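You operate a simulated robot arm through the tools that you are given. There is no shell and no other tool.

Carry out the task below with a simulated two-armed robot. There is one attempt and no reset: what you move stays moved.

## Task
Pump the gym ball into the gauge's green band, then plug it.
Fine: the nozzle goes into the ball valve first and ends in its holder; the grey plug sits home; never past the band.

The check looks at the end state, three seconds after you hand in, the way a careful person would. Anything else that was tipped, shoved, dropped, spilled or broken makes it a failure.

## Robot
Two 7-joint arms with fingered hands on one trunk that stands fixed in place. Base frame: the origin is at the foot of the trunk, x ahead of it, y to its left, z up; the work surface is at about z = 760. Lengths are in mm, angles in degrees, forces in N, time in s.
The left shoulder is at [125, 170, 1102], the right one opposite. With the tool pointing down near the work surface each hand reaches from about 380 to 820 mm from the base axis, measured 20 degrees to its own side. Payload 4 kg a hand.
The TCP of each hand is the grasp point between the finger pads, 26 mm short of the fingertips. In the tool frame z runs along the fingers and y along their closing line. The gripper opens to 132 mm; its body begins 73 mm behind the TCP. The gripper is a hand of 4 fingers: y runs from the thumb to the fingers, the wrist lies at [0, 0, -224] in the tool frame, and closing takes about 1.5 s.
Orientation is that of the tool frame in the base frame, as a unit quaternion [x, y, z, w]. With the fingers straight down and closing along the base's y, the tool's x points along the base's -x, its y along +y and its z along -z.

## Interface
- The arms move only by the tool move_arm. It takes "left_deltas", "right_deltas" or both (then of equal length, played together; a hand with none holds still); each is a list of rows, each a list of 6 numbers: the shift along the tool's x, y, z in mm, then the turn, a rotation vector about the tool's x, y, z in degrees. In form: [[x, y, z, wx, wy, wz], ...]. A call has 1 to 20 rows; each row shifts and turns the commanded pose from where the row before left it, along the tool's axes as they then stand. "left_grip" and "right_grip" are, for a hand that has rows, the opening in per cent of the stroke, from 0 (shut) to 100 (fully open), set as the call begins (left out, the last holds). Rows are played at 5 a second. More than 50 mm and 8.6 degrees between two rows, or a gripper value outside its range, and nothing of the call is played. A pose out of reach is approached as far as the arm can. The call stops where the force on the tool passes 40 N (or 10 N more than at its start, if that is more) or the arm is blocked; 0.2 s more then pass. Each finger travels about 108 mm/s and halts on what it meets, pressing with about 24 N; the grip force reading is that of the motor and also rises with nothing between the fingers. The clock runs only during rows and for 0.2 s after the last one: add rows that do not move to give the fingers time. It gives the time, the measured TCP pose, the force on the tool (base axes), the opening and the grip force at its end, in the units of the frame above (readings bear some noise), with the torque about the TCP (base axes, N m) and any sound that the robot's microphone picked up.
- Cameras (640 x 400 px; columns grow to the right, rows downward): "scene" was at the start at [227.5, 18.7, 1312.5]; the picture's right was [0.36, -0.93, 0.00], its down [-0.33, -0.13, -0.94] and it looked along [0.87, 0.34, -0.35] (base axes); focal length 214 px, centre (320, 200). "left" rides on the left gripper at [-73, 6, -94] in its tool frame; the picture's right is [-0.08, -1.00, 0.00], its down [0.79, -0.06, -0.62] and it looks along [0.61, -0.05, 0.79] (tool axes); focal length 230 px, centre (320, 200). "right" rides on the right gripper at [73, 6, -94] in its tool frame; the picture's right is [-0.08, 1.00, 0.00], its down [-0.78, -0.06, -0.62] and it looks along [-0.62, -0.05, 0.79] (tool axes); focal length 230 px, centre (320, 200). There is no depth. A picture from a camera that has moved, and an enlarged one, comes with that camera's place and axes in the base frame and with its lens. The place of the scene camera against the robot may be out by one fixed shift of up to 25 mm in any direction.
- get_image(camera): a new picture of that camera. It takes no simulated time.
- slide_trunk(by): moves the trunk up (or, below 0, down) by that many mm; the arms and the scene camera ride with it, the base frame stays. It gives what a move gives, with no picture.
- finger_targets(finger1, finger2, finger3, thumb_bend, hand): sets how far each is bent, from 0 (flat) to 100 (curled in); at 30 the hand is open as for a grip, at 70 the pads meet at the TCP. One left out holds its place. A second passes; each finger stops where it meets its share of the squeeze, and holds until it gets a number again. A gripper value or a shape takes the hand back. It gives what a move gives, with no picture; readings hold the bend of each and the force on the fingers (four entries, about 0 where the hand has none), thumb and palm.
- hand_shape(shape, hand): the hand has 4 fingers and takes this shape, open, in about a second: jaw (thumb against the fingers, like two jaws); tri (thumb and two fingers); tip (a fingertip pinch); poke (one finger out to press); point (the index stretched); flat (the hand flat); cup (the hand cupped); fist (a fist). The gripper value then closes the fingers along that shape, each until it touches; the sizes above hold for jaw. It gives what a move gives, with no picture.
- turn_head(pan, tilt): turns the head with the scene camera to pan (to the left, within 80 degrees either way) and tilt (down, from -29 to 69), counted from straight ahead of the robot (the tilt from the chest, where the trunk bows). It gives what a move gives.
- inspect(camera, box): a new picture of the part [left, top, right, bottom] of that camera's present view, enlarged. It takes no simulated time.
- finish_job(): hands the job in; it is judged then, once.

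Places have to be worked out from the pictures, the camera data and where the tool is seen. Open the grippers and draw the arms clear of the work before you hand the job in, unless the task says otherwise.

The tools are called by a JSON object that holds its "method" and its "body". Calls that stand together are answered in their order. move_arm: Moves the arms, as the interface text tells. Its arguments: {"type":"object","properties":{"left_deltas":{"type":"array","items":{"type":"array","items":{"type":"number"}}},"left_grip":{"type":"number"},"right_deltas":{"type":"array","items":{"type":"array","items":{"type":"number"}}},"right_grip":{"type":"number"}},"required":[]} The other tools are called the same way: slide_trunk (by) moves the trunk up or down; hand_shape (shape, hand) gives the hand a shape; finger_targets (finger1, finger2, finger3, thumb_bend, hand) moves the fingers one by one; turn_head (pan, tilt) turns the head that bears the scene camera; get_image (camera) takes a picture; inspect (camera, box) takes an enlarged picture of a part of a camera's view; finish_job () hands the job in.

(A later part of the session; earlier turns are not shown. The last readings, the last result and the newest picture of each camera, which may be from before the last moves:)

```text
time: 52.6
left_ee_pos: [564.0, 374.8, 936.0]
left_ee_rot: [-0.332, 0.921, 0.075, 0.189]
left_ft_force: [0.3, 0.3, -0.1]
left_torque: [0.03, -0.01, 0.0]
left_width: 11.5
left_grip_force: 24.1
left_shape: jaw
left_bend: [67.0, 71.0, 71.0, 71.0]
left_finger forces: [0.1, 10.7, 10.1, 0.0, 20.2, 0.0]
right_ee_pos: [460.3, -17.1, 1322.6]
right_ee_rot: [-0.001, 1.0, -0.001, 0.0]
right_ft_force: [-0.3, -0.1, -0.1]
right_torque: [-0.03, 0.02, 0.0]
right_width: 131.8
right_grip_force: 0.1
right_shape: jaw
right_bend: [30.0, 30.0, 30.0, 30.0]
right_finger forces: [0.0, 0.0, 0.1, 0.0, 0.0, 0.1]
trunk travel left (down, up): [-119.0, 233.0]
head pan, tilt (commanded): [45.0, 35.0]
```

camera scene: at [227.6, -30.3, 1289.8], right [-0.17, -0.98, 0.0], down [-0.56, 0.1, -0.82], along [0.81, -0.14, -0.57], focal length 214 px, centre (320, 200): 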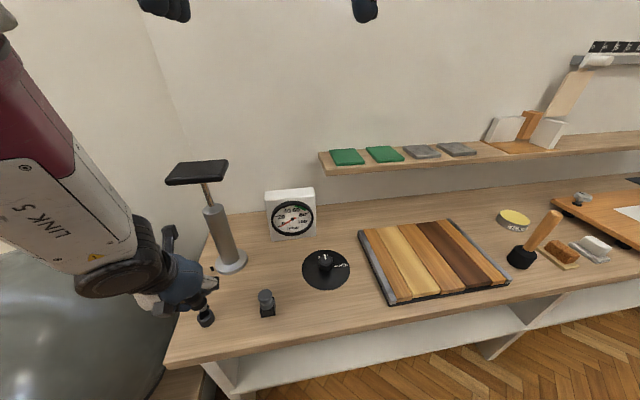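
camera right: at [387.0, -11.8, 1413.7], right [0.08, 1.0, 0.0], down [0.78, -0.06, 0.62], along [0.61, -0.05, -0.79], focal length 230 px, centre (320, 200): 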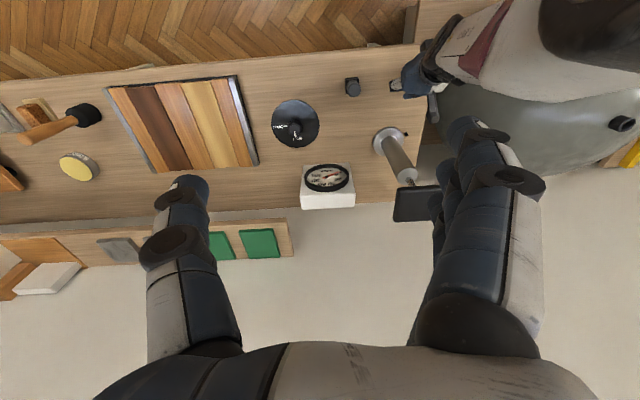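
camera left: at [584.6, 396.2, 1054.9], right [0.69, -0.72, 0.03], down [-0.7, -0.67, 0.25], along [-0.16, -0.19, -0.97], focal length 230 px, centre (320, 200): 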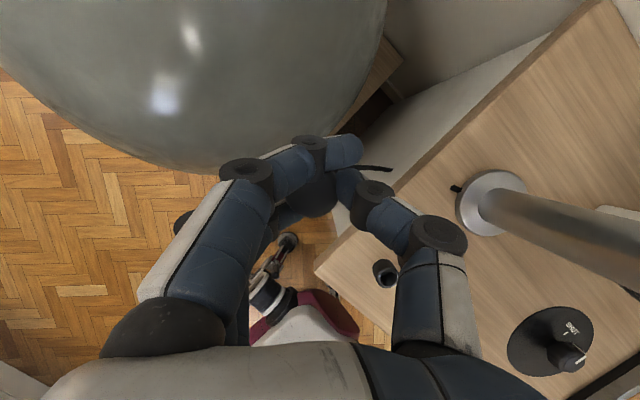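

The nozzle is held firmly; the "stub" is the hose end, which swings toward the pump. Now I travel to a point above the valve, TCP ≈ (633.6, 668, 1000).

{"method": "move_arm", "body": {"left_deltas": [[-30.7, 22.7, 4.9, 0, 0, 0], [-30.7, 22.7, 4.9, 0, 0, 0], [-30.7, 22.7, 4.9, 0, 0, 0], [-30.7, 22.7, 4.9, 0, 0, 0], [-30.7, 22.7, 4.9, 0, 0, 0], [-30.7, 22.7, 4.9, 0, 0, 0], [-30.7, 22.7, 4.9, 0, 0, 0], [-30.7, 22.7, 4.9, 0, 0, 0], [0, 0, 0, 0, 0, 0], [0, 0, 0, 0, 0, 0]]}}

{"method": "get_image", "body": {"camera": "left"}}

{"method": "get_image", "body": {"camera": "scene"}}

```text
time: 54.8
left_ee_pos: [645.3, 655.0, 1019.1]
left_ee_rot: [-0.314, 0.924, 0.091, 0.197]
left_ft_force: [0.2, -1.0, -0.6]
left_torque: [-0.02, -0.02, 0.01]
left_width: 11.6
left_grip_force: 23.8
left_shape: jaw
left_bend: [67.0, 71.0, 71.0, 71.0]
left_finger forces: [0.1, 10.8, 10.1, 0.0, 20.0, 0.0]
right_ee_pos: [461.0, -16.3, 1321.1]
right_ee_rot: [0.0, 1.0, 0.0, 0.0]
right_ft_force: [0.4, -0.2, 0.5]
right_torque: [-0.03, 0.0, 0.02]
right_width: 131.9
right_grip_force: 0.0
right_shape: jaw
right_bend: [30.0, 30.0, 30.0, 30.0]
right_finger forces: [0.0, 0.0, 0.0, 0.1, 0.0, 0.1]
trunk travel left (down, up): [-119.0, 233.0]
head pan, tilt (commanded): [45.0, 35.0]
```

```text
taken
camera left: at [665.6, 673.0, 1134.1], right [0.67, -0.74, -0.01], down [-0.72, -0.65, 0.23], along [-0.18, -0.14, -0.97], focal length 230 px, centre (320, 200)
```

left: 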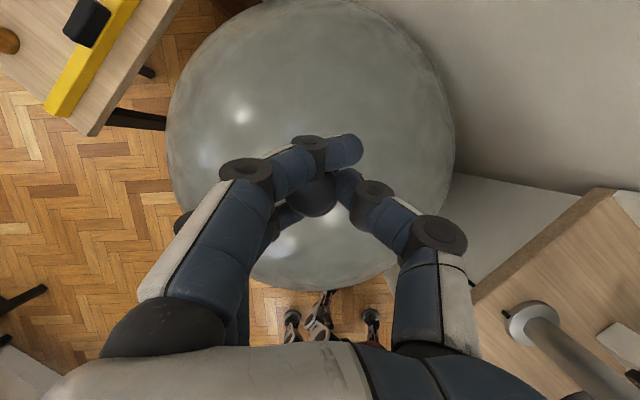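

```text
taken
camera scene: at [203.2, 47.6, 1289.8], right [0.71, -0.71, 0.0], down [-0.41, -0.41, -0.82], along [0.58, 0.58, -0.57], focal length 214 px, centre (320, 200)
```

scene: 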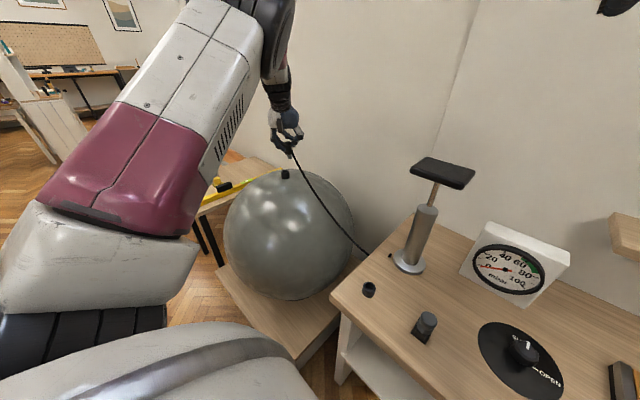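

The hose now shows, running from pump to nozzle. The pose reads a bit off from where I aimed; I let it settle and zoom on the valve and nozzle tip.

{"method": "move_arm", "body": {"left_deltas": [[0, 0, 0, 0, 0, 0], [0, 0, 0, 0, 0, 0], [0, 0, 0, 0, 0, 0], [0, 0, 0, 0, 0, 0]]}}

{"method": "inspect", "body": {"camera": "scene", "box": [240, 90, 340, 200]}}

{"method": "inspect", "body": {"camera": "left", "box": [240, 120, 400, 260]}}

```text
time: 55.8
left_ee_pos: [645.4, 654.1, 1019.7]
left_ee_rot: [-0.313, 0.924, 0.091, 0.198]
left_ft_force: [0.9, 0.5, -1.2]
left_torque: [-0.04, 0.0, 0.03]
left_width: 11.7
left_grip_force: 24.1
left_shape: jaw
left_bend: [67.0, 71.0, 71.0, 71.0]
left_finger forces: [0.0, 10.6, 10.0, 0.1, 19.8, 0.1]
right_ee_pos: [459.9, -16.8, 1322.1]
right_ee_rot: [0.0, 1.0, 0.0, 0.0]
right_ft_force: [0.1, 0.8, 0.6]
right_torque: [-0.02, 0.04, 0.0]
right_width: 131.8
right_grip_force: 0.0
right_shape: jaw
right_bend: [30.0, 30.0, 30.0, 30.0]
right_finger forces: [0.0, 0.1, 0.0, 0.0, 0.0, 0.0]
trunk travel left (down, up): [-119.0, 233.0]
head pan, tilt (commanded): [45.0, 35.0]
```

```text
3.64 times, centred on (290, 145) of scene
camera zoom: at [203.1, 47.3, 1289.8], right [0.71, -0.71, 0.0], down [-0.41, -0.41, -0.82], along [0.58, 0.58, -0.57], focal length 780 px, centre (429, 400)
```

zoom: 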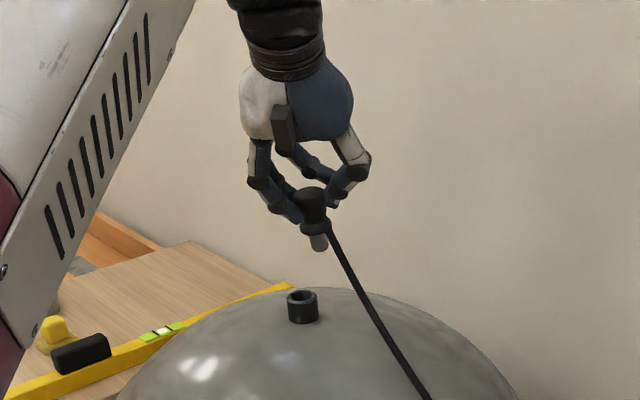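

```text
2.86 times, centred on (320, 190) of left
camera zoom: at [665.6, 672.5, 1134.5], right [0.67, -0.74, -0.01], down [-0.72, -0.65, 0.22], along [-0.17, -0.14, -0.97], focal length 657 px, centre (320, 229)
```

zoom: 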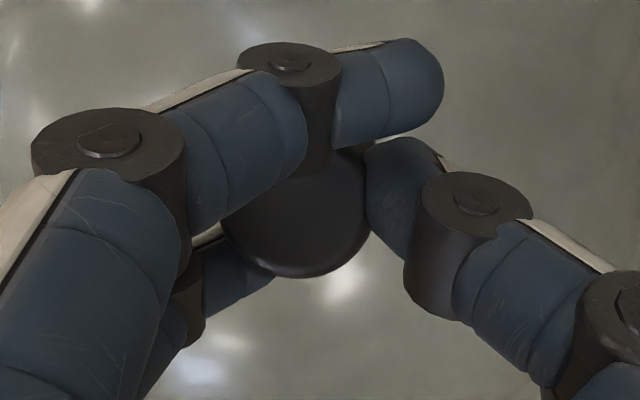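

I zoom further on nozzle and valve to judge tilt.

{"method": "inspect", "body": {"camera": "scene", "box": [260, 135, 320, 185]}}

```text
8.00 times, centred on (290, 160) of scene
camera zoom: at [203.1, 47.3, 1289.8], right [0.71, -0.71, 0.0], down [-0.41, -0.41, -0.82], along [0.58, 0.58, -0.57], focal length 1716 px, centre (560, 520)
```

zoom: 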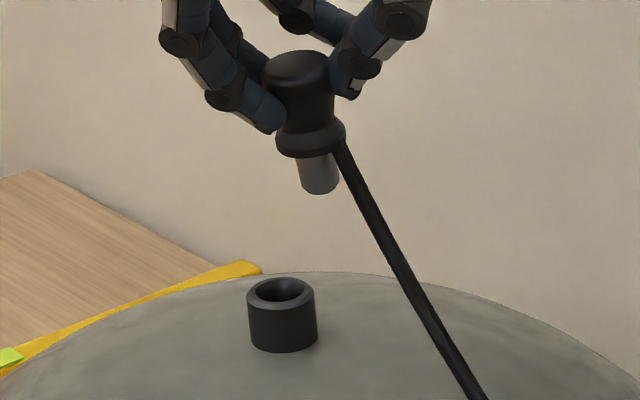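

The nozzle's lower end leans a few degrees to the picture's right. I check what the right-hand camera sees from its different angle.

{"method": "inspect", "body": {"camera": "right", "box": [540, 60, 640, 160]}}

{"method": "get_image", "body": {"camera": "right"}}

```text
4.00 times, centred on (590, 110) of right
camera zoom: at [387.1, -11.8, 1413.8], right [0.08, 1.0, 0.0], down [0.78, -0.06, 0.62], along [0.61, -0.05, -0.79], focal length 920 px, centre (-760, 560)
```

zoom: 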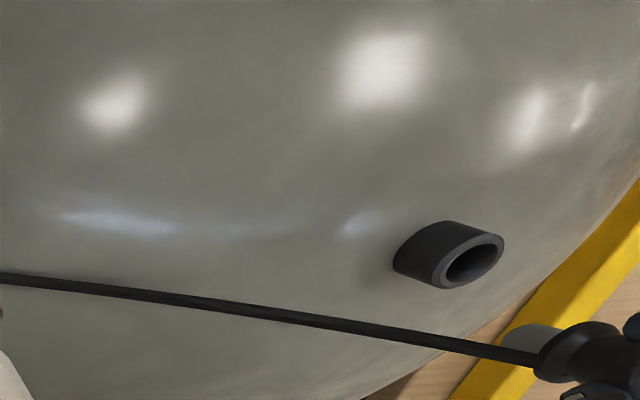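

```text
taken
camera right: at [387.1, -11.8, 1413.8], right [0.08, 1.0, 0.0], down [0.78, -0.06, 0.62], along [0.61, -0.05, -0.79], focal length 230 px, centre (320, 200)
```

right: 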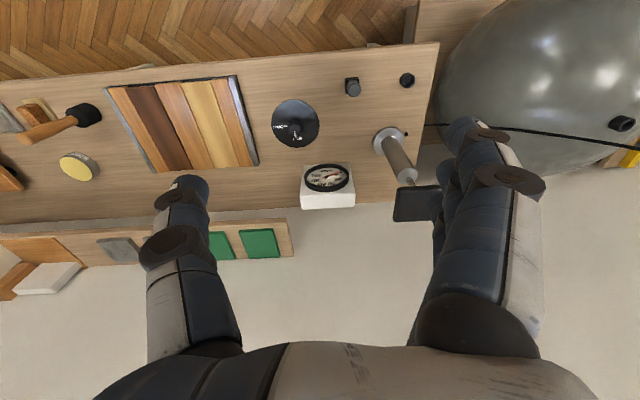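

I correct the nozzle's tilt (about 6° in the picture plane, ~3° in depth judged from the hand's attitude) with one small rotation, then check again.

{"method": "move_arm", "body": {"left_deltas": [[0, 0, 0, -2.25, 2.3, 1.15], [0, 0, 0, -2.25, 2.3, 1.15], [0, 0, 0, 0, 0, 0], [0, 0, 0, 0, 0, 0]]}}

{"method": "inspect", "body": {"camera": "scene", "box": [260, 135, 320, 185]}}

```text
time: 56.8
left_ee_pos: [646.9, 654.6, 1019.6]
left_ee_rot: [-0.306, 0.933, 0.118, 0.145]
left_ft_force: [0.0, 0.2, -0.5]
left_torque: [-0.01, -0.02, -0.02]
left_width: 11.3
left_grip_force: 24.4
left_shape: jaw
left_bend: [67.0, 71.0, 71.0, 71.0]
left_finger forces: [0.0, 10.7, 10.3, 0.0, 20.0, 0.0]
right_ee_pos: [461.5, -15.6, 1322.1]
right_ee_rot: [0.001, 1.0, 0.0, 0.002]
right_ft_force: [-1.1, -0.3, -0.8]
right_torque: [-0.03, -0.01, 0.0]
right_width: 132.2
right_grip_force: 0.1
right_shape: jaw
right_bend: [30.0, 30.0, 30.0, 30.0]
right_finger forces: [0.1, 0.1, 0.0, 0.1, 0.0, 0.1]
trunk travel left (down, up): [-119.0, 233.0]
head pan, tilt (commanded): [45.0, 35.0]
```

```text
8.00 times, centred on (290, 160) of scene
camera zoom: at [203.2, 47.3, 1289.8], right [0.71, -0.71, 0.0], down [-0.41, -0.41, -0.82], along [0.58, 0.58, -0.57], focal length 1716 px, centre (560, 520)
```

zoom: 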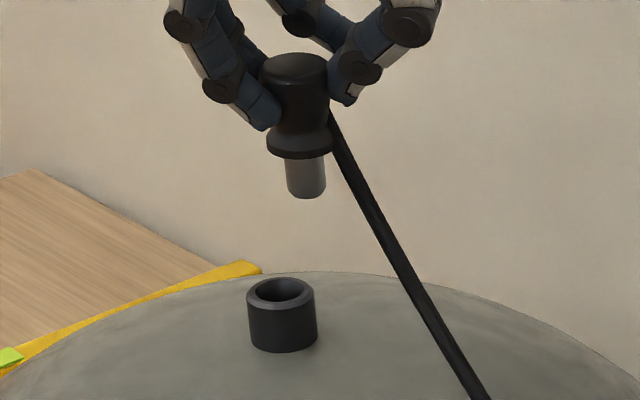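

The nozzle is now vertical in the scene view. I check the hand camera for the head centre to get the depth-wise position.

{"method": "inspect", "body": {"camera": "left", "box": [240, 120, 400, 260]}}

{"method": "inspect", "body": {"camera": "right", "box": [540, 60, 640, 160]}}

```text
2.86 times, centred on (320, 190) of left
camera zoom: at [679.9, 670.1, 1130.9], right [0.66, -0.74, -0.11], down [-0.69, -0.66, 0.3], along [-0.29, -0.12, -0.95], focal length 657 px, centre (320, 229)
```

zoom: 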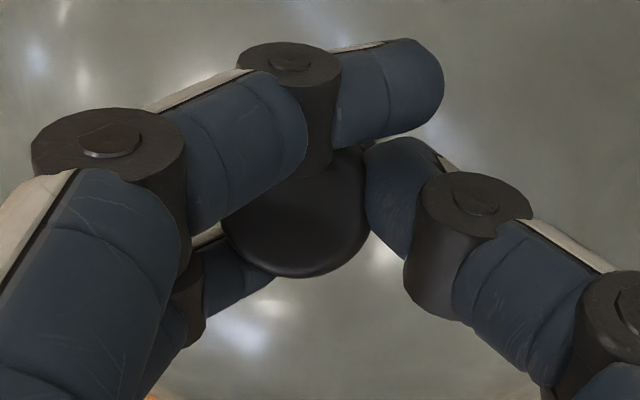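

```text
4.00 times, centred on (590, 110) of right
camera zoom: at [387.2, -11.7, 1413.7], right [0.08, 1.0, 0.0], down [0.78, -0.06, 0.62], along [0.61, -0.05, -0.79], focal length 920 px, centre (-760, 560)
```

zoom: 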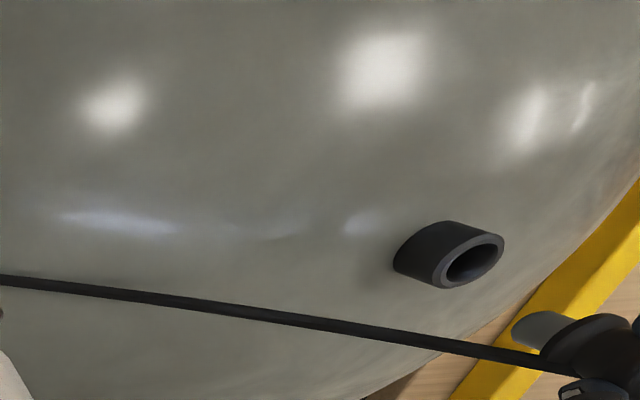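

{"method": "inspect", "body": {"camera": "right", "box": [584, 105, 640, 160]}}

```text
7.27 times, centred on (612, 132) of right
camera zoom: at [387.2, -11.7, 1413.7], right [0.08, 1.0, 0.0], down [0.78, -0.06, 0.62], along [0.61, -0.05, -0.79], focal length 1673 px, centre (-1804, 691)
```

zoom: 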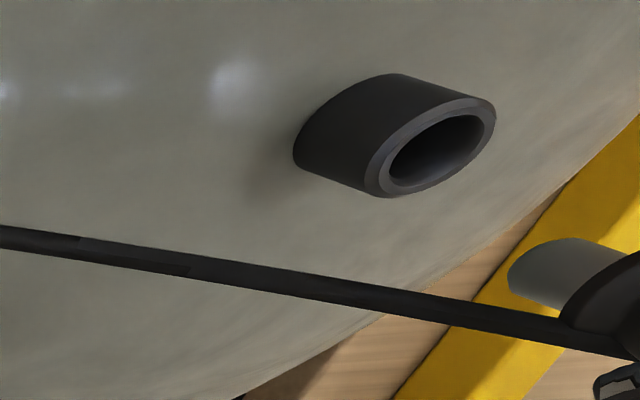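

Combining the three views, the nozzle tip is at about (643, 661, 945) and vertical; the valve mouth is at (631.3, 671, 895). I shift by (−12, +10) and lower 25 mm, then look again.

{"method": "move_arm", "body": {"left_deltas": [[6.3, 6, 11.9, 0, 0, 0], [6.3, 6, 11.9, 0, 0, 0], [0, 0, 0, 0, 0, 0], [0, 0, 0, 0, 0, 0], [0, 0, 0, 0, 0, 0]]}}

{"method": "inspect", "body": {"camera": "scene", "box": [260, 135, 320, 185]}}

{"method": "inspect", "body": {"camera": "right", "box": [584, 105, 640, 160]}}

{"method": "inspect", "body": {"camera": "left", "box": [240, 120, 400, 260]}}

```text
time: 58.0
left_ee_pos: [634.9, 667.3, 993.1]
left_ee_rot: [-0.307, 0.933, 0.118, 0.146]
left_ft_force: [0.0, -0.5, -1.3]
left_torque: [0.02, 0.02, -0.02]
left_width: 11.3
left_grip_force: 24.4
left_shape: jaw
left_bend: [67.0, 71.0, 71.0, 71.0]
left_finger forces: [0.0, 10.9, 10.4, 0.0, 20.0, 0.0]
right_ee_pos: [459.6, -16.1, 1321.7]
right_ee_rot: [-0.001, 1.0, 0.0, -0.001]
right_ft_force: [-0.1, -0.3, -0.6]
right_torque: [-0.02, 0.01, 0.0]
right_width: 132.2
right_grip_force: 0.1
right_shape: jaw
right_bend: [30.0, 30.0, 30.0, 30.0]
right_finger forces: [0.0, 0.0, 0.0, 0.0, 0.0, 0.0]
trunk travel left (down, up): [-119.0, 233.0]
head pan, tilt (commanded): [45.0, 35.0]
```

```text
8.00 times, centred on (290, 160) of scene
camera zoom: at [203.1, 47.3, 1289.8], right [0.71, -0.71, 0.0], down [-0.41, -0.41, -0.82], along [0.58, 0.58, -0.57], focal length 1716 px, centre (560, 520)
```

zoom: 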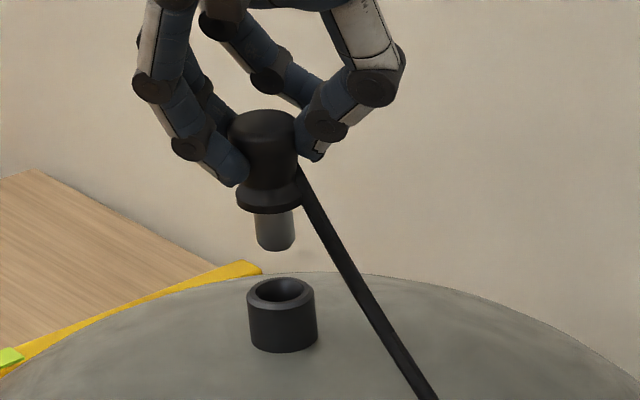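

```text
7.27 times, centred on (612, 132) of right
camera zoom: at [387.1, -11.8, 1413.8], right [0.08, 1.0, 0.0], down [0.78, -0.06, 0.62], along [0.61, -0.05, -0.79], focal length 1673 px, centre (-1804, 691)
```

zoom: 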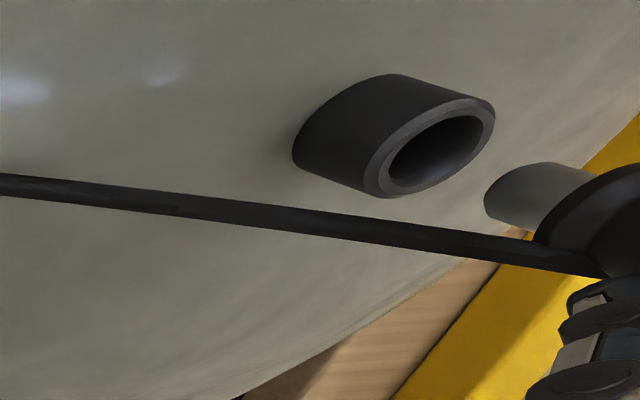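

```text
2.86 times, centred on (320, 190) of left
camera zoom: at [667.5, 681.3, 1105.0], right [0.66, -0.74, -0.1], down [-0.69, -0.66, 0.29], along [-0.29, -0.12, -0.95], focal length 657 px, centre (320, 229)
```

zoom: 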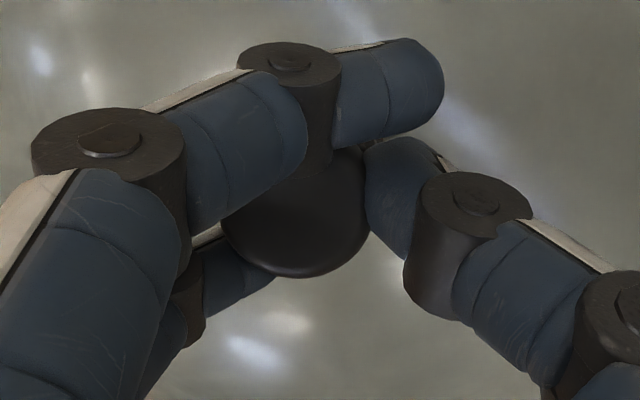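

In the scene view the tip is lined up left-right. To judge the tilt in depth I zoom in much closer on nozzle and valve.

{"method": "inspect", "body": {"camera": "scene", "box": [268, 144, 296, 162]}}

{"method": "inspect", "body": {"camera": "right", "box": [612, 112, 640, 138]}}

{"method": "inspect", "body": {"camera": "scene", "box": [268, 160, 296, 178]}}

```text
16.00 times, centred on (282, 153) of scene
camera zoom: at [203.1, 47.3, 1289.8], right [0.71, -0.71, 0.0], down [-0.41, -0.41, -0.82], along [0.58, 0.58, -0.57], focal length 3432 px, centre (928, 952)
```

zoom: 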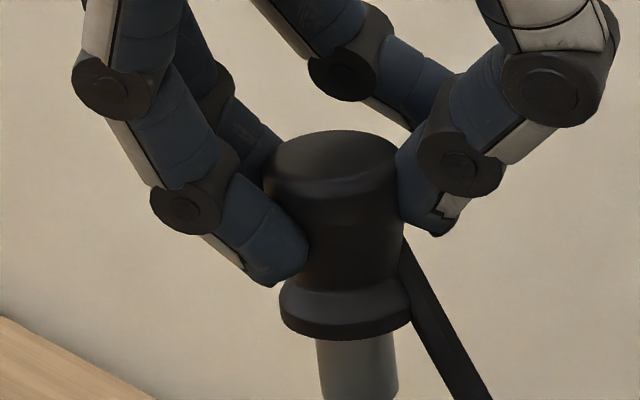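

```text
15.38 times, centred on (626, 125) of right
camera zoom: at [387.1, -11.8, 1413.8], right [0.08, 1.0, 0.0], down [0.78, -0.06, 0.62], along [0.61, -0.05, -0.79], focal length 3540 px, centre (-4388, 1354)
```

zoom: 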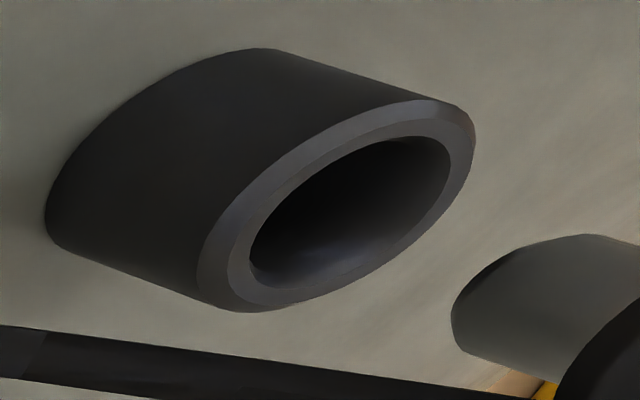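

```text
16.00 times, centred on (282, 169) of scene
camera zoom: at [203.1, 47.3, 1289.8], right [0.71, -0.71, 0.0], down [-0.41, -0.41, -0.82], along [0.58, 0.58, -0.57], focal length 3432 px, centre (928, 696)
```

zoom: 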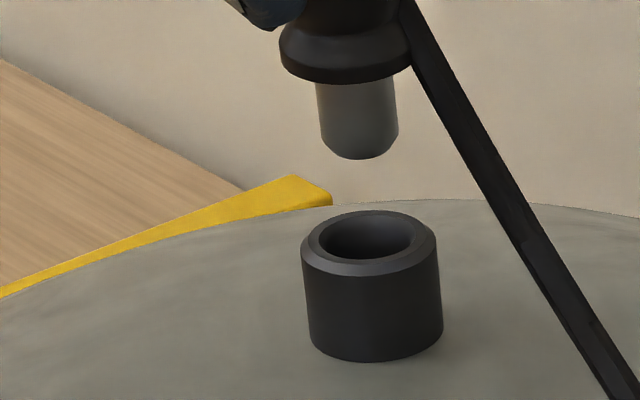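

The nozzle is vertical (flange ellipse matches a horizontal plane) and within ~1–2 mm of the valve axis; the tip is ~25 mm above the mouth. I lower 28 mm with a 1 mm correction and read the forces.

{"method": "move_arm", "body": {"left_deltas": [[2.2, -0.8, 5.1, 0, 0, 0], [2.2, -0.8, 5.1, 0, 0, 0], [2.2, -0.8, 5.1, 0, 0, 0], [2.2, -0.8, 5.1, 0, 0, 0], [2.2, -0.8, 5.1, 0, 0, 0], [0, 0, 0, 0, 0, 0], [0, 0, 0, 0, 0, 0]]}}

{"method": "inspect", "body": {"camera": "scene", "box": [268, 155, 296, 173]}}

{"method": "inspect", "body": {"camera": "right", "box": [612, 112, 640, 138]}}

```text
time: 59.6
left_ee_pos: [634.6, 662.6, 969.0]
left_ee_rot: [-0.305, 0.933, 0.119, 0.147]
left_ft_force: [-3.4, -0.1, 14.8]
left_torque: [0.11, 0.17, 0.03]
left_width: 12.3
left_grip_force: 23.6
left_shape: jaw
left_bend: [67.0, 71.0, 71.0, 73.0]
left_finger forces: [0.1, 11.4, 13.0, 0.0, 22.4, 0.0]
right_ee_pos: [458.3, -18.9, 1322.8]
right_ee_rot: [0.0, 1.0, 0.001, 0.001]
right_ft_force: [-0.5, 0.7, -1.1]
right_torque: [0.01, 0.01, 0.01]
right_width: 131.8
right_grip_force: 0.1
right_shape: jaw
right_bend: [30.0, 30.0, 30.0, 30.0]
right_finger forces: [0.0, 0.1, 0.0, 0.0, 0.0, 0.0]
trunk travel left (down, up): [-119.0, 233.0]
head pan, tilt (commanded): [45.0, 35.0]
```

```text
16.00 times, centred on (282, 164) of scene
camera zoom: at [201.2, 45.8, 1290.4], right [0.71, -0.71, 0.0], down [-0.4, -0.4, -0.82], along [0.58, 0.58, -0.57], focal length 3432 px, centre (928, 776)
```

zoom: 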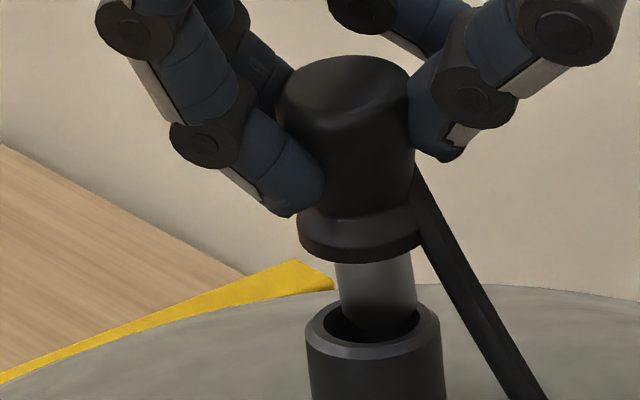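

```text
15.38 times, centred on (626, 125) of right
camera zoom: at [384.9, -13.4, 1414.7], right [0.08, 1.0, 0.0], down [0.78, -0.06, 0.62], along [0.62, -0.05, -0.79], focal length 3540 px, centre (-4388, 1354)
```

zoom: 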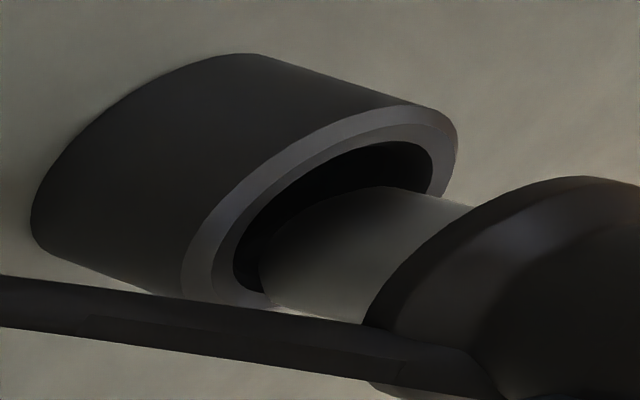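

The tip has just entered but rubs the rim on the right/far side (15 N). I raise 6 mm to free it, shift ~2.5 mm, and look again.

{"method": "move_arm", "body": {"left_deltas": [[-2.1, 0.8, -5.6, 0, 0, 0], [0, 0, 0, 0, 0, 0], [0, 0, 0, 0, 0, 0]]}}

{"method": "inspect", "body": {"camera": "scene", "box": [268, 155, 296, 173]}}

{"method": "inspect", "body": {"camera": "right", "box": [612, 112, 640, 138]}}

```text
time: 60.4
left_ee_pos: [635.0, 663.1, 969.3]
left_ee_rot: [-0.306, 0.934, 0.119, 0.144]
left_ft_force: [-0.2, -1.0, -0.1]
left_torque: [-0.01, 0.0, 0.0]
left_width: 12.4
left_grip_force: 24.1
left_shape: jaw
left_bend: [67.0, 71.0, 71.0, 72.0]
left_finger forces: [0.0, 10.9, 11.2, 0.0, 20.7, 0.0]
right_ee_pos: [461.1, -16.2, 1320.5]
right_ee_rot: [0.0, 1.0, -0.001, 0.001]
right_ft_force: [0.3, -0.3, 0.2]
right_torque: [-0.02, 0.0, 0.0]
right_width: 131.8
right_grip_force: 0.0
right_shape: jaw
right_bend: [30.0, 30.0, 30.0, 30.0]
right_finger forces: [0.0, 0.1, 0.0, 0.0, 0.1, 0.1]
trunk travel left (down, up): [-119.0, 233.0]
head pan, tilt (commanded): [45.0, 35.0]
```

```text
16.00 times, centred on (282, 164) of scene
camera zoom: at [203.3, 47.2, 1289.6], right [0.71, -0.71, 0.0], down [-0.41, -0.41, -0.82], along [0.58, 0.58, -0.57], focal length 3432 px, centre (928, 776)
```

zoom: 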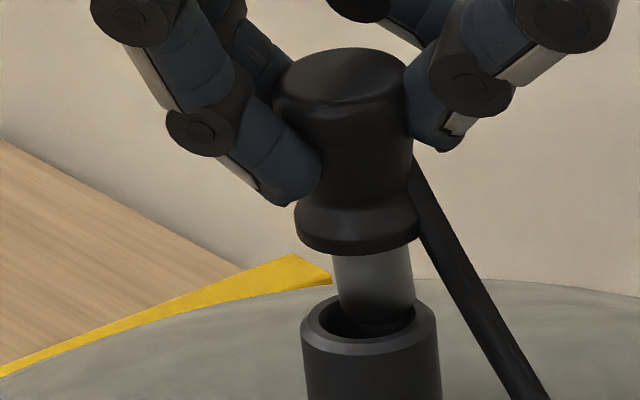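

```text
15.38 times, centred on (626, 125) of right
camera zoom: at [387.4, -11.8, 1413.4], right [0.08, 1.0, 0.0], down [0.79, -0.06, 0.62], along [0.61, -0.05, -0.79], focal length 3540 px, centre (-4388, 1354)
```

zoom: 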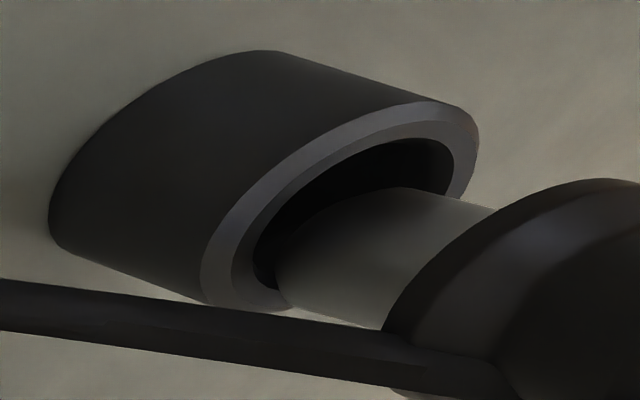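

Free again. Both views say the tip should move about 2.7 mm toward −x; I shift and lower 10 mm.

{"method": "move_arm", "body": {"left_deltas": [[1.8, 2.1, -0.4, 0, 0, 0], [0, 0, 0, 0, 0, 0], [1.7, -0.7, 4.6, 0, 0, 0], [1.7, -0.7, 4.6, 0, 0, 0], [0, 0, 0, 0, 0, 0], [0, 0, 0, 0, 0, 0]]}}

{"method": "inspect", "body": {"camera": "scene", "box": [268, 155, 296, 173]}}

{"method": "inspect", "body": {"camera": "right", "box": [612, 112, 640, 138]}}

```text
time: 61.8
left_ee_pos: [630.7, 664.1, 960.3]
left_ee_rot: [-0.306, 0.933, 0.118, 0.145]
left_ft_force: [0.1, -0.1, -0.1]
left_torque: [-0.02, -0.02, 0.04]
left_width: 12.3
left_grip_force: 24.0
left_shape: jaw
left_bend: [67.0, 71.0, 71.0, 72.0]
left_finger forces: [0.1, 11.0, 11.4, 0.1, 20.8, 0.0]
right_ee_pos: [459.6, -16.9, 1321.9]
right_ee_rot: [0.0, 1.0, 0.0, 0.0]
right_ft_force: [-0.3, -0.5, 0.4]
right_torque: [0.02, -0.03, 0.0]
right_width: 132.0
right_grip_force: 0.1
right_shape: jaw
right_bend: [30.0, 30.0, 30.0, 30.0]
right_finger forces: [0.0, 0.0, 0.1, 0.0, 0.1, 0.1]
trunk travel left (down, up): [-119.0, 233.0]
head pan, tilt (commanded): [45.0, 35.0]
```

```text
16.00 times, centred on (282, 164) of scene
camera zoom: at [203.1, 47.2, 1289.8], right [0.71, -0.71, 0.0], down [-0.41, -0.41, -0.82], along [0.58, 0.58, -0.57], focal length 3432 px, centre (928, 776)
```

zoom: 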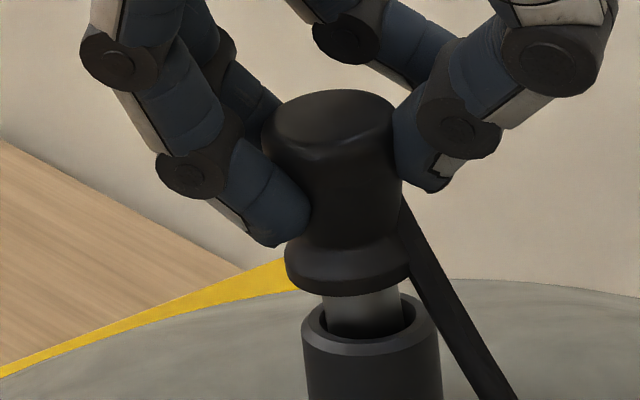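

```text
15.38 times, centred on (626, 125) of right
camera zoom: at [387.1, -11.8, 1413.8], right [0.08, 1.0, 0.0], down [0.78, -0.06, 0.62], along [0.61, -0.05, -0.79], focal length 3540 px, centre (-4388, 1354)
```

zoom: 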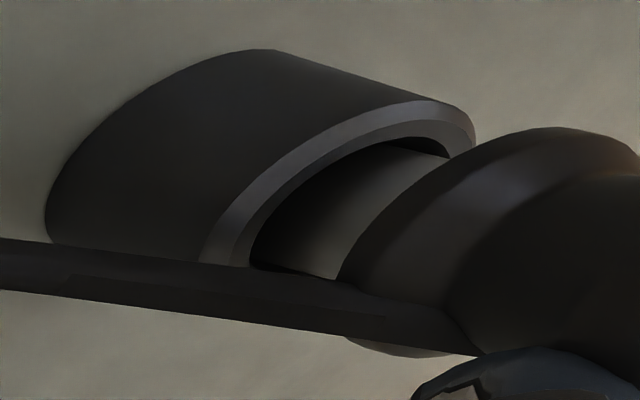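

The tip is inside the valve with no contact force. A 1.5 mm centring shift, then I lower the remaining ~14 mm until the flange seats.

{"method": "move_arm", "body": {"left_deltas": [[-0.5, -1.6, 0, 0, 0, 0], [1.2, -0.5, 3.2, 0, 0, 0], [1.2, -0.5, 3.2, 0, 0, 0], [1.2, -0.5, 3.2, 0, 0, 0], [0, 0, 0, 0, 0, 0], [0, 0, 0, 0, 0, 0]]}}

{"method": "inspect", "body": {"camera": "scene", "box": [268, 155, 296, 173]}}

{"method": "inspect", "body": {"camera": "right", "box": [612, 112, 640, 138]}}

```text
time: 63.2
left_ee_pos: [632.3, 663.0, 951.1]
left_ee_rot: [-0.306, 0.933, 0.119, 0.146]
left_ft_force: [-2.7, -0.5, 0.5]
left_torque: [0.02, 0.18, 0.04]
left_width: 12.2
left_grip_force: 24.5
left_shape: jaw
left_bend: [67.0, 71.0, 71.0, 72.0]
left_finger forces: [0.0, 11.1, 15.2, 0.1, 19.8, 0.0]
right_ee_pos: [459.8, -16.6, 1322.0]
right_ee_rot: [0.0, 1.0, 0.001, 0.0]
right_ft_force: [0.5, -0.4, -0.7]
right_torque: [-0.04, 0.0, 0.03]
right_width: 131.9
right_grip_force: 0.0
right_shape: jaw
right_bend: [30.0, 30.0, 30.0, 30.0]
right_finger forces: [0.0, 0.0, 0.1, 0.1, 0.0, 0.0]
trunk travel left (down, up): [-119.0, 233.0]
head pan, tilt (commanded): [45.0, 35.0]
```

```text
16.00 times, centred on (282, 164) of scene
camera zoom: at [202.7, 47.2, 1289.9], right [0.71, -0.71, 0.0], down [-0.41, -0.41, -0.82], along [0.58, 0.58, -0.57], focal length 3432 px, centre (928, 776)
```

zoom: 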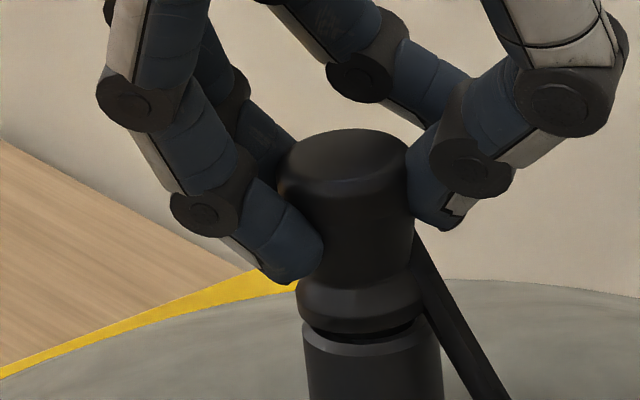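

```text
15.38 times, centred on (626, 125) of right
camera zoom: at [386.6, -11.9, 1413.9], right [0.08, 1.0, 0.0], down [0.78, -0.06, 0.62], along [0.62, -0.05, -0.79], focal length 3540 px, centre (-4388, 1354)
```

zoom: 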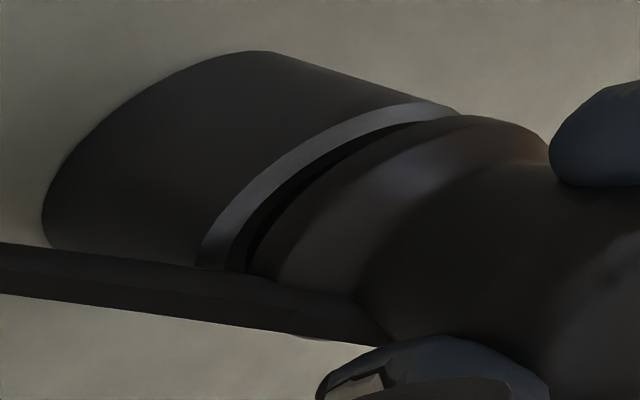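

Nearly seated; about 4 mm of gap remain. I lower further in small steps.

{"method": "move_arm", "body": {"left_deltas": [[0.7, -0.3, 1.9, 0, 0, 0], [0.7, -0.3, 1.9, 0, 0, 0], [0, 0, 0, 0, 0, 0], [0, 0, 0, 0, 0, 0]]}}

{"method": "inspect", "body": {"camera": "scene", "box": [268, 155, 296, 173]}}

{"method": "inspect", "body": {"camera": "right", "box": [612, 112, 640, 138]}}

```text
time: 64.2
left_ee_pos: [632.0, 662.3, 947.9]
left_ee_rot: [-0.306, 0.933, 0.119, 0.147]
left_ft_force: [-2.2, 0.8, 8.7]
left_torque: [0.09, 0.22, 0.02]
left_width: 12.2
left_grip_force: 23.9
left_shape: jaw
left_bend: [67.0, 71.0, 71.0, 72.0]
left_finger forces: [0.0, 11.5, 15.0, 0.0, 20.4, 0.0]
right_ee_pos: [458.0, -16.3, 1322.6]
right_ee_rot: [0.0, 1.0, 0.0, 0.001]
right_ft_force: [1.0, -0.2, 0.1]
right_torque: [0.0, 0.04, 0.0]
right_width: 131.8
right_grip_force: 0.1
right_shape: jaw
right_bend: [30.0, 30.0, 30.0, 30.0]
right_finger forces: [0.0, 0.0, 0.0, 0.0, 0.0, 0.0]
trunk travel left (down, up): [-119.0, 233.0]
head pan, tilt (commanded): [45.0, 35.0]
```

```text
16.00 times, centred on (282, 164) of scene
camera zoom: at [201.9, 46.6, 1290.2], right [0.71, -0.71, 0.0], down [-0.41, -0.41, -0.82], along [0.58, 0.58, -0.57], focal length 3432 px, centre (928, 776)
```

zoom: 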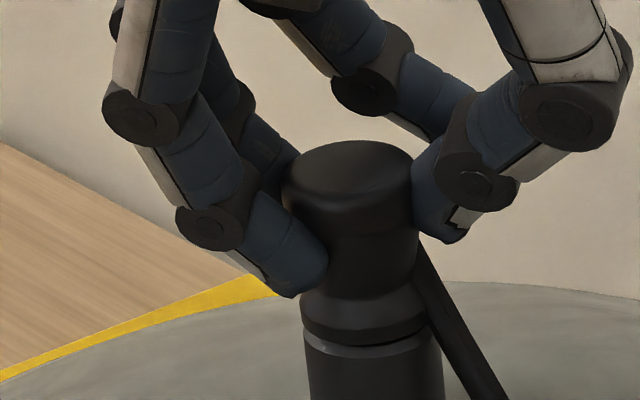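

```text
15.38 times, centred on (626, 125) of right
camera zoom: at [385.7, -12.6, 1414.4], right [0.08, 1.0, 0.0], down [0.78, -0.06, 0.62], along [0.62, -0.05, -0.79], focal length 3540 px, centre (-4388, 1354)
```

zoom: 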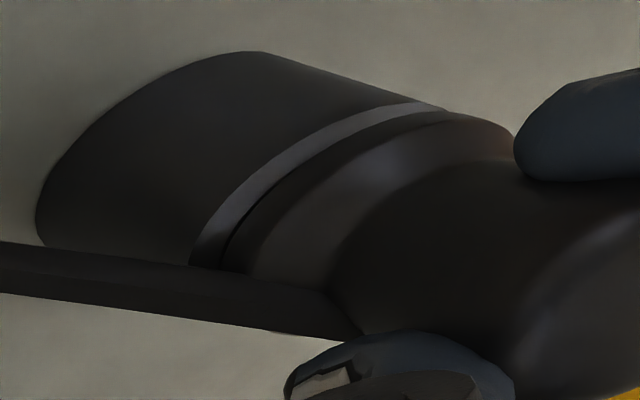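

Seated with ~9 N contact. I press a touch more to seat it, and look at the gauge.

{"method": "move_arm", "body": {"left_deltas": [[0.5, -0.2, 1.4, 0, 0, 0], [0, 0, 0, 0, 0, 0], [0, 0, 0, 0, 0, 0]]}}

{"method": "inspect", "body": {"camera": "scene", "box": [450, 200, 590, 400]}}

{"method": "inspect", "body": {"camera": "right", "box": [240, 80, 380, 220]}}

```text
time: 65.0
left_ee_pos: [632.9, 663.4, 947.1]
left_ee_rot: [-0.305, 0.933, 0.119, 0.147]
left_ft_force: [-1.0, 1.2, 14.9]
left_torque: [0.13, 0.17, 0.0]
left_width: 12.3
left_grip_force: 24.1
left_shape: jaw
left_bend: [67.0, 71.0, 71.0, 72.0]
left_finger forces: [0.0, 12.3, 14.6, 0.1, 22.2, 0.0]
right_ee_pos: [457.9, -19.4, 1323.0]
right_ee_rot: [0.0, 1.0, 0.002, 0.001]
right_ft_force: [-1.0, 0.5, -0.2]
right_torque: [-0.02, 0.01, 0.0]
right_width: 131.8
right_grip_force: 0.0
right_shape: jaw
right_bend: [30.0, 30.0, 30.0, 30.0]
right_finger forces: [0.0, 0.0, 0.1, 0.0, 0.1, 0.1]
trunk travel left (down, up): [-119.0, 233.0]
head pan, tilt (commanded): [45.0, 35.0]
```

```text
2.00 times, centred on (520, 300) of scene
camera zoom: at [201.5, 45.9, 1290.3], right [0.71, -0.71, 0.0], down [-0.4, -0.4, -0.82], along [0.58, 0.58, -0.57], focal length 429 px, centre (-80, 0)
```

zoom: 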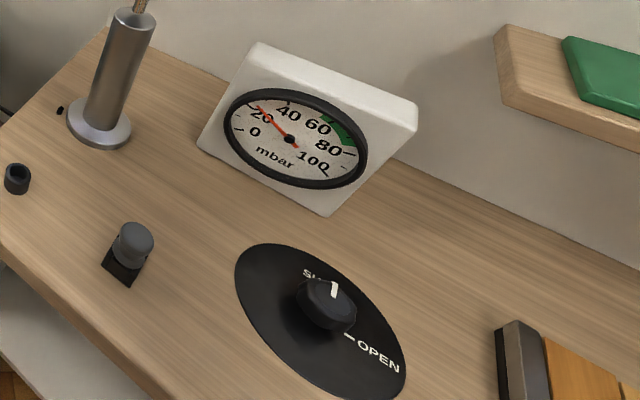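

```text
2.86 times, centred on (310, 150) of right
camera zoom: at [385.2, -13.3, 1414.6], right [0.08, 1.0, 0.0], down [0.78, -0.06, 0.62], along [0.62, -0.05, -0.79], focal length 657 px, centre (349, 343)
```

zoom: 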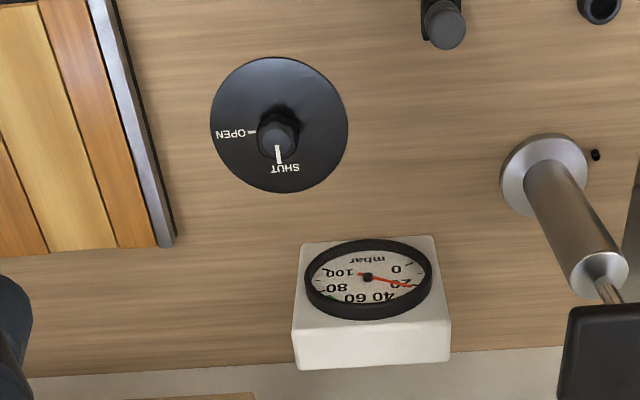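

The gauge jumped to ~20 mbar: the nozzle is connected and the ball's pressure shows, with the knob on SHUT (so the knob looks like a bleed valve; I leave it). I keep the left hand holding the nozzle and prepare the right hand as a fist to work the pump.

{"method": "hand_shape", "body": {"shape": "fist", "hand": "right"}}

{"method": "get_image", "body": {"camera": "right"}}

{"method": "inspect", "body": {"camera": "scene", "box": [470, 220, 560, 310]}}

```text
time: 65.9
left_ee_pos: [630.7, 662.4, 948.8]
left_ee_rot: [-0.306, 0.933, 0.119, 0.147]
left_ft_force: [-0.6, -0.2, 17.7]
left_torque: [0.16, 0.2, -0.01]
left_width: 12.5
left_grip_force: 24.0
left_shape: jaw
left_bend: [67.0, 71.0, 71.0, 72.0]
left_finger forces: [0.0, 12.4, 14.5, 0.1, 23.0, 0.0]
right_ee_pos: [458.7, -17.5, 1323.7]
right_ee_rot: [0.0, 1.0, 0.001, 0.001]
right_ft_force: [0.4, -0.8, 0.0]
right_torque: [0.03, 0.01, -0.01]
right_width: 0.0
right_grip_force: 0.0
right_shape: fist
right_bend: [100.0, 100.0, 99.0, 54.0]
right_finger forces: [0.1, 0.0, 0.1, 0.1, 0.0, 0.0]
trunk travel left (down, up): [-119.0, 233.0]
head pan, tilt (commanded): [45.0, 35.0]
```

```text
taken
camera right: at [385.1, -13.5, 1414.5], right [0.08, 1.0, 0.0], down [0.78, -0.06, 0.62], along [0.62, -0.05, -0.79], focal length 230 px, centre (320, 200)
```

right: 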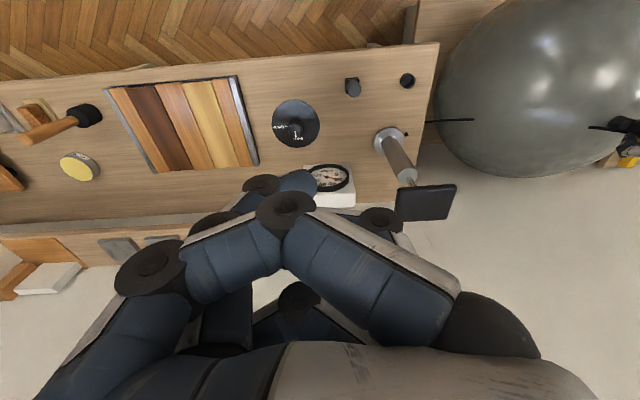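

```text
4.44 times, centred on (515, 265) of scene
camera zoom: at [201.4, 45.7, 1290.3], right [0.71, -0.71, 0.0], down [-0.4, -0.4, -0.82], along [0.58, 0.58, -0.57], focal length 953 px, centre (-547, -89)
```

zoom: 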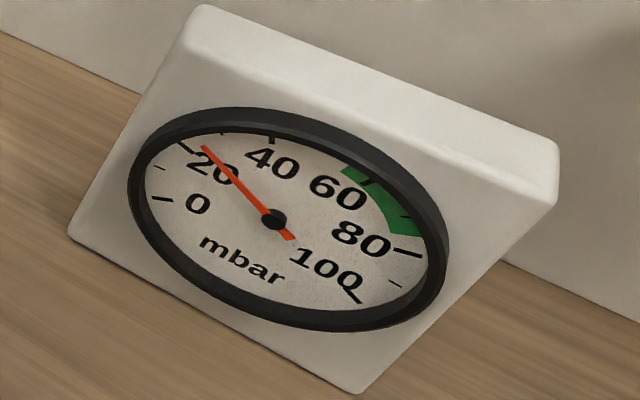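

The gauge reads ~25 mbar; by its tick spacing the green band runs ~55–75. I turn the right fist toward the pump (yaw 30°, pitch 60°) before moving over the handle, whose top is at about (682, 166, 1063).

{"method": "move_arm", "body": {"right_deltas": [[0, 0, 0, 0, 0, -7.5], [0, 0, 0, 0, 0, -7.5], [0, 0, 0, 0, 0, -7.5], [0, 0, 0, 0, 0, -7.5], [0, 0, 0, 0, -7.5, 0], [0, 0, 0, 0, -7.5, 0], [0, 0, 0, 0, -7.5, 0], [0, 0, 0, 0, -7.5, 0], [0, 0, 0, 0, 0, 0]]}}

{"method": "get_image", "body": {"camera": "scene"}}

```text
time: 67.9
left_ee_pos: [631.2, 662.8, 947.0]
left_ee_rot: [-0.306, 0.933, 0.12, 0.146]
left_ft_force: [-0.8, 0.4, 17.3]
left_torque: [0.15, 0.17, 0.01]
left_width: 12.7
left_grip_force: 23.7
left_shape: jaw
left_bend: [67.0, 71.0, 71.0, 73.0]
left_finger forces: [0.0, 12.6, 14.8, 0.0, 23.2, 0.0]
right_ee_pos: [458.2, -18.7, 1323.7]
right_ee_rot: [-0.25, 0.933, 0.068, 0.25]
right_ft_force: [0.9, 0.7, 0.4]
right_torque: [0.0, 0.02, 0.01]
right_width: 0.3
right_grip_force: 0.1
right_shape: fist
right_bend: [100.0, 100.0, 98.0, 54.0]
right_finger forces: [0.0, 0.1, 0.0, 0.0, 0.0, 0.0]
trunk travel left (down, up): [-119.0, 233.0]
head pan, tilt (commanded): [45.0, 35.0]
```

```text
taken
camera scene: at [201.3, 45.6, 1290.3], right [0.71, -0.71, 0.0], down [-0.4, -0.4, -0.82], along [0.58, 0.58, -0.57], focal length 214 px, centre (320, 200)
```

scene: 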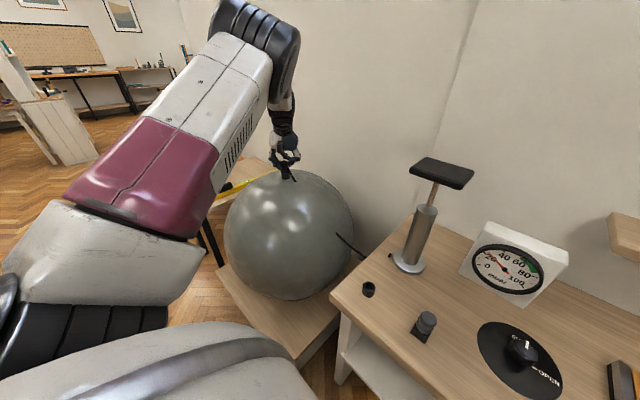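

Now I move the fist over the handle, staying high (TCP ≈ (670, 155, 1190)).

{"method": "move_arm", "body": {"right_deltas": [[-23, 6.3, 35, 0, 0, 0], [-23, 6.3, 35, 0, 0, 0], [-23, 6.3, 35, 0, 0, 0], [-23, 6.3, 35, 0, 0, 0], [-23, 6.3, 35, 0, 0, 0], [-23, 6.3, 35, 0, 0, 0], [-23, 6.3, 35, 0, 0, 0], [0, 0, 0, 0, 0, 0], [0, 0, 0, 0, 0, 0]]}}

{"method": "get_image", "body": {"camera": "scene"}}

{"method": "get_image", "body": {"camera": "right"}}

```text
time: 69.9
left_ee_pos: [631.5, 662.1, 947.2]
left_ee_rot: [-0.305, 0.933, 0.119, 0.147]
left_ft_force: [-1.8, 0.1, 17.0]
left_torque: [0.17, 0.21, -0.02]
left_width: 12.6
left_grip_force: 24.1
left_shape: jaw
left_bend: [67.0, 71.0, 71.0, 73.0]
left_finger forces: [0.0, 12.9, 14.7, 0.1, 22.6, 0.1]
right_ee_pos: [664.3, 151.5, 1191.3]
right_ee_rot: [-0.25, 0.933, 0.067, 0.251]
right_ft_force: [0.1, -0.1, -0.2]
right_torque: [0.0, -0.02, 0.01]
right_width: 0.1
right_grip_force: 0.0
right_shape: fist
right_bend: [99.0, 100.0, 98.0, 54.0]
right_finger forces: [0.0, 0.1, 0.0, 0.0, 0.0, 0.0]
trunk travel left (down, up): [-119.0, 233.0]
head pan, tilt (commanded): [45.0, 35.0]
```

```text
taken
camera scene: at [201.5, 45.6, 1290.3], right [0.71, -0.71, 0.0], down [-0.4, -0.4, -0.82], along [0.58, 0.58, -0.57], focal length 214 px, centre (320, 200)
```

scene: 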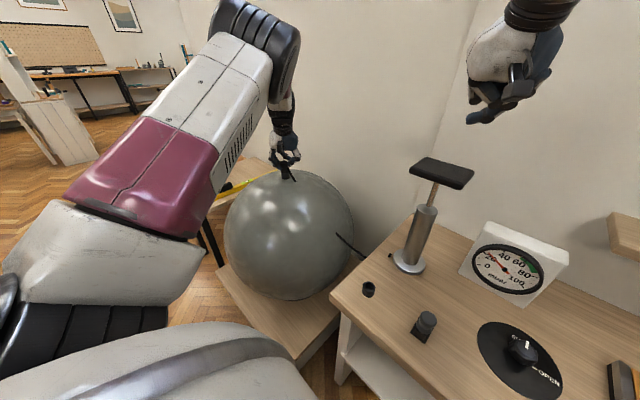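

```text
taken
camera right: at [566.6, 99.1, 1233.1], right [-0.44, 0.9, 0.04], down [0.35, 0.13, 0.93], along [0.83, 0.42, -0.37], focal length 230 px, centre (320, 200)
```

right: 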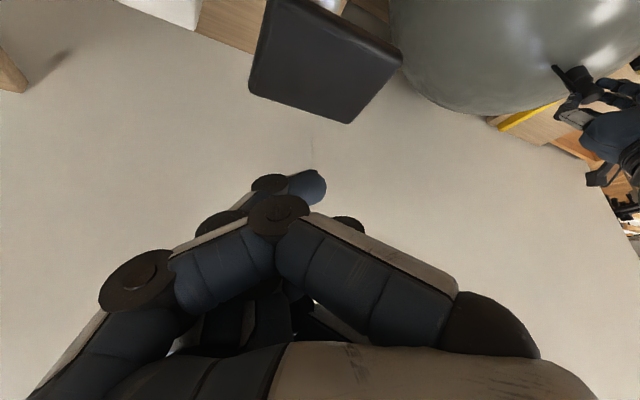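

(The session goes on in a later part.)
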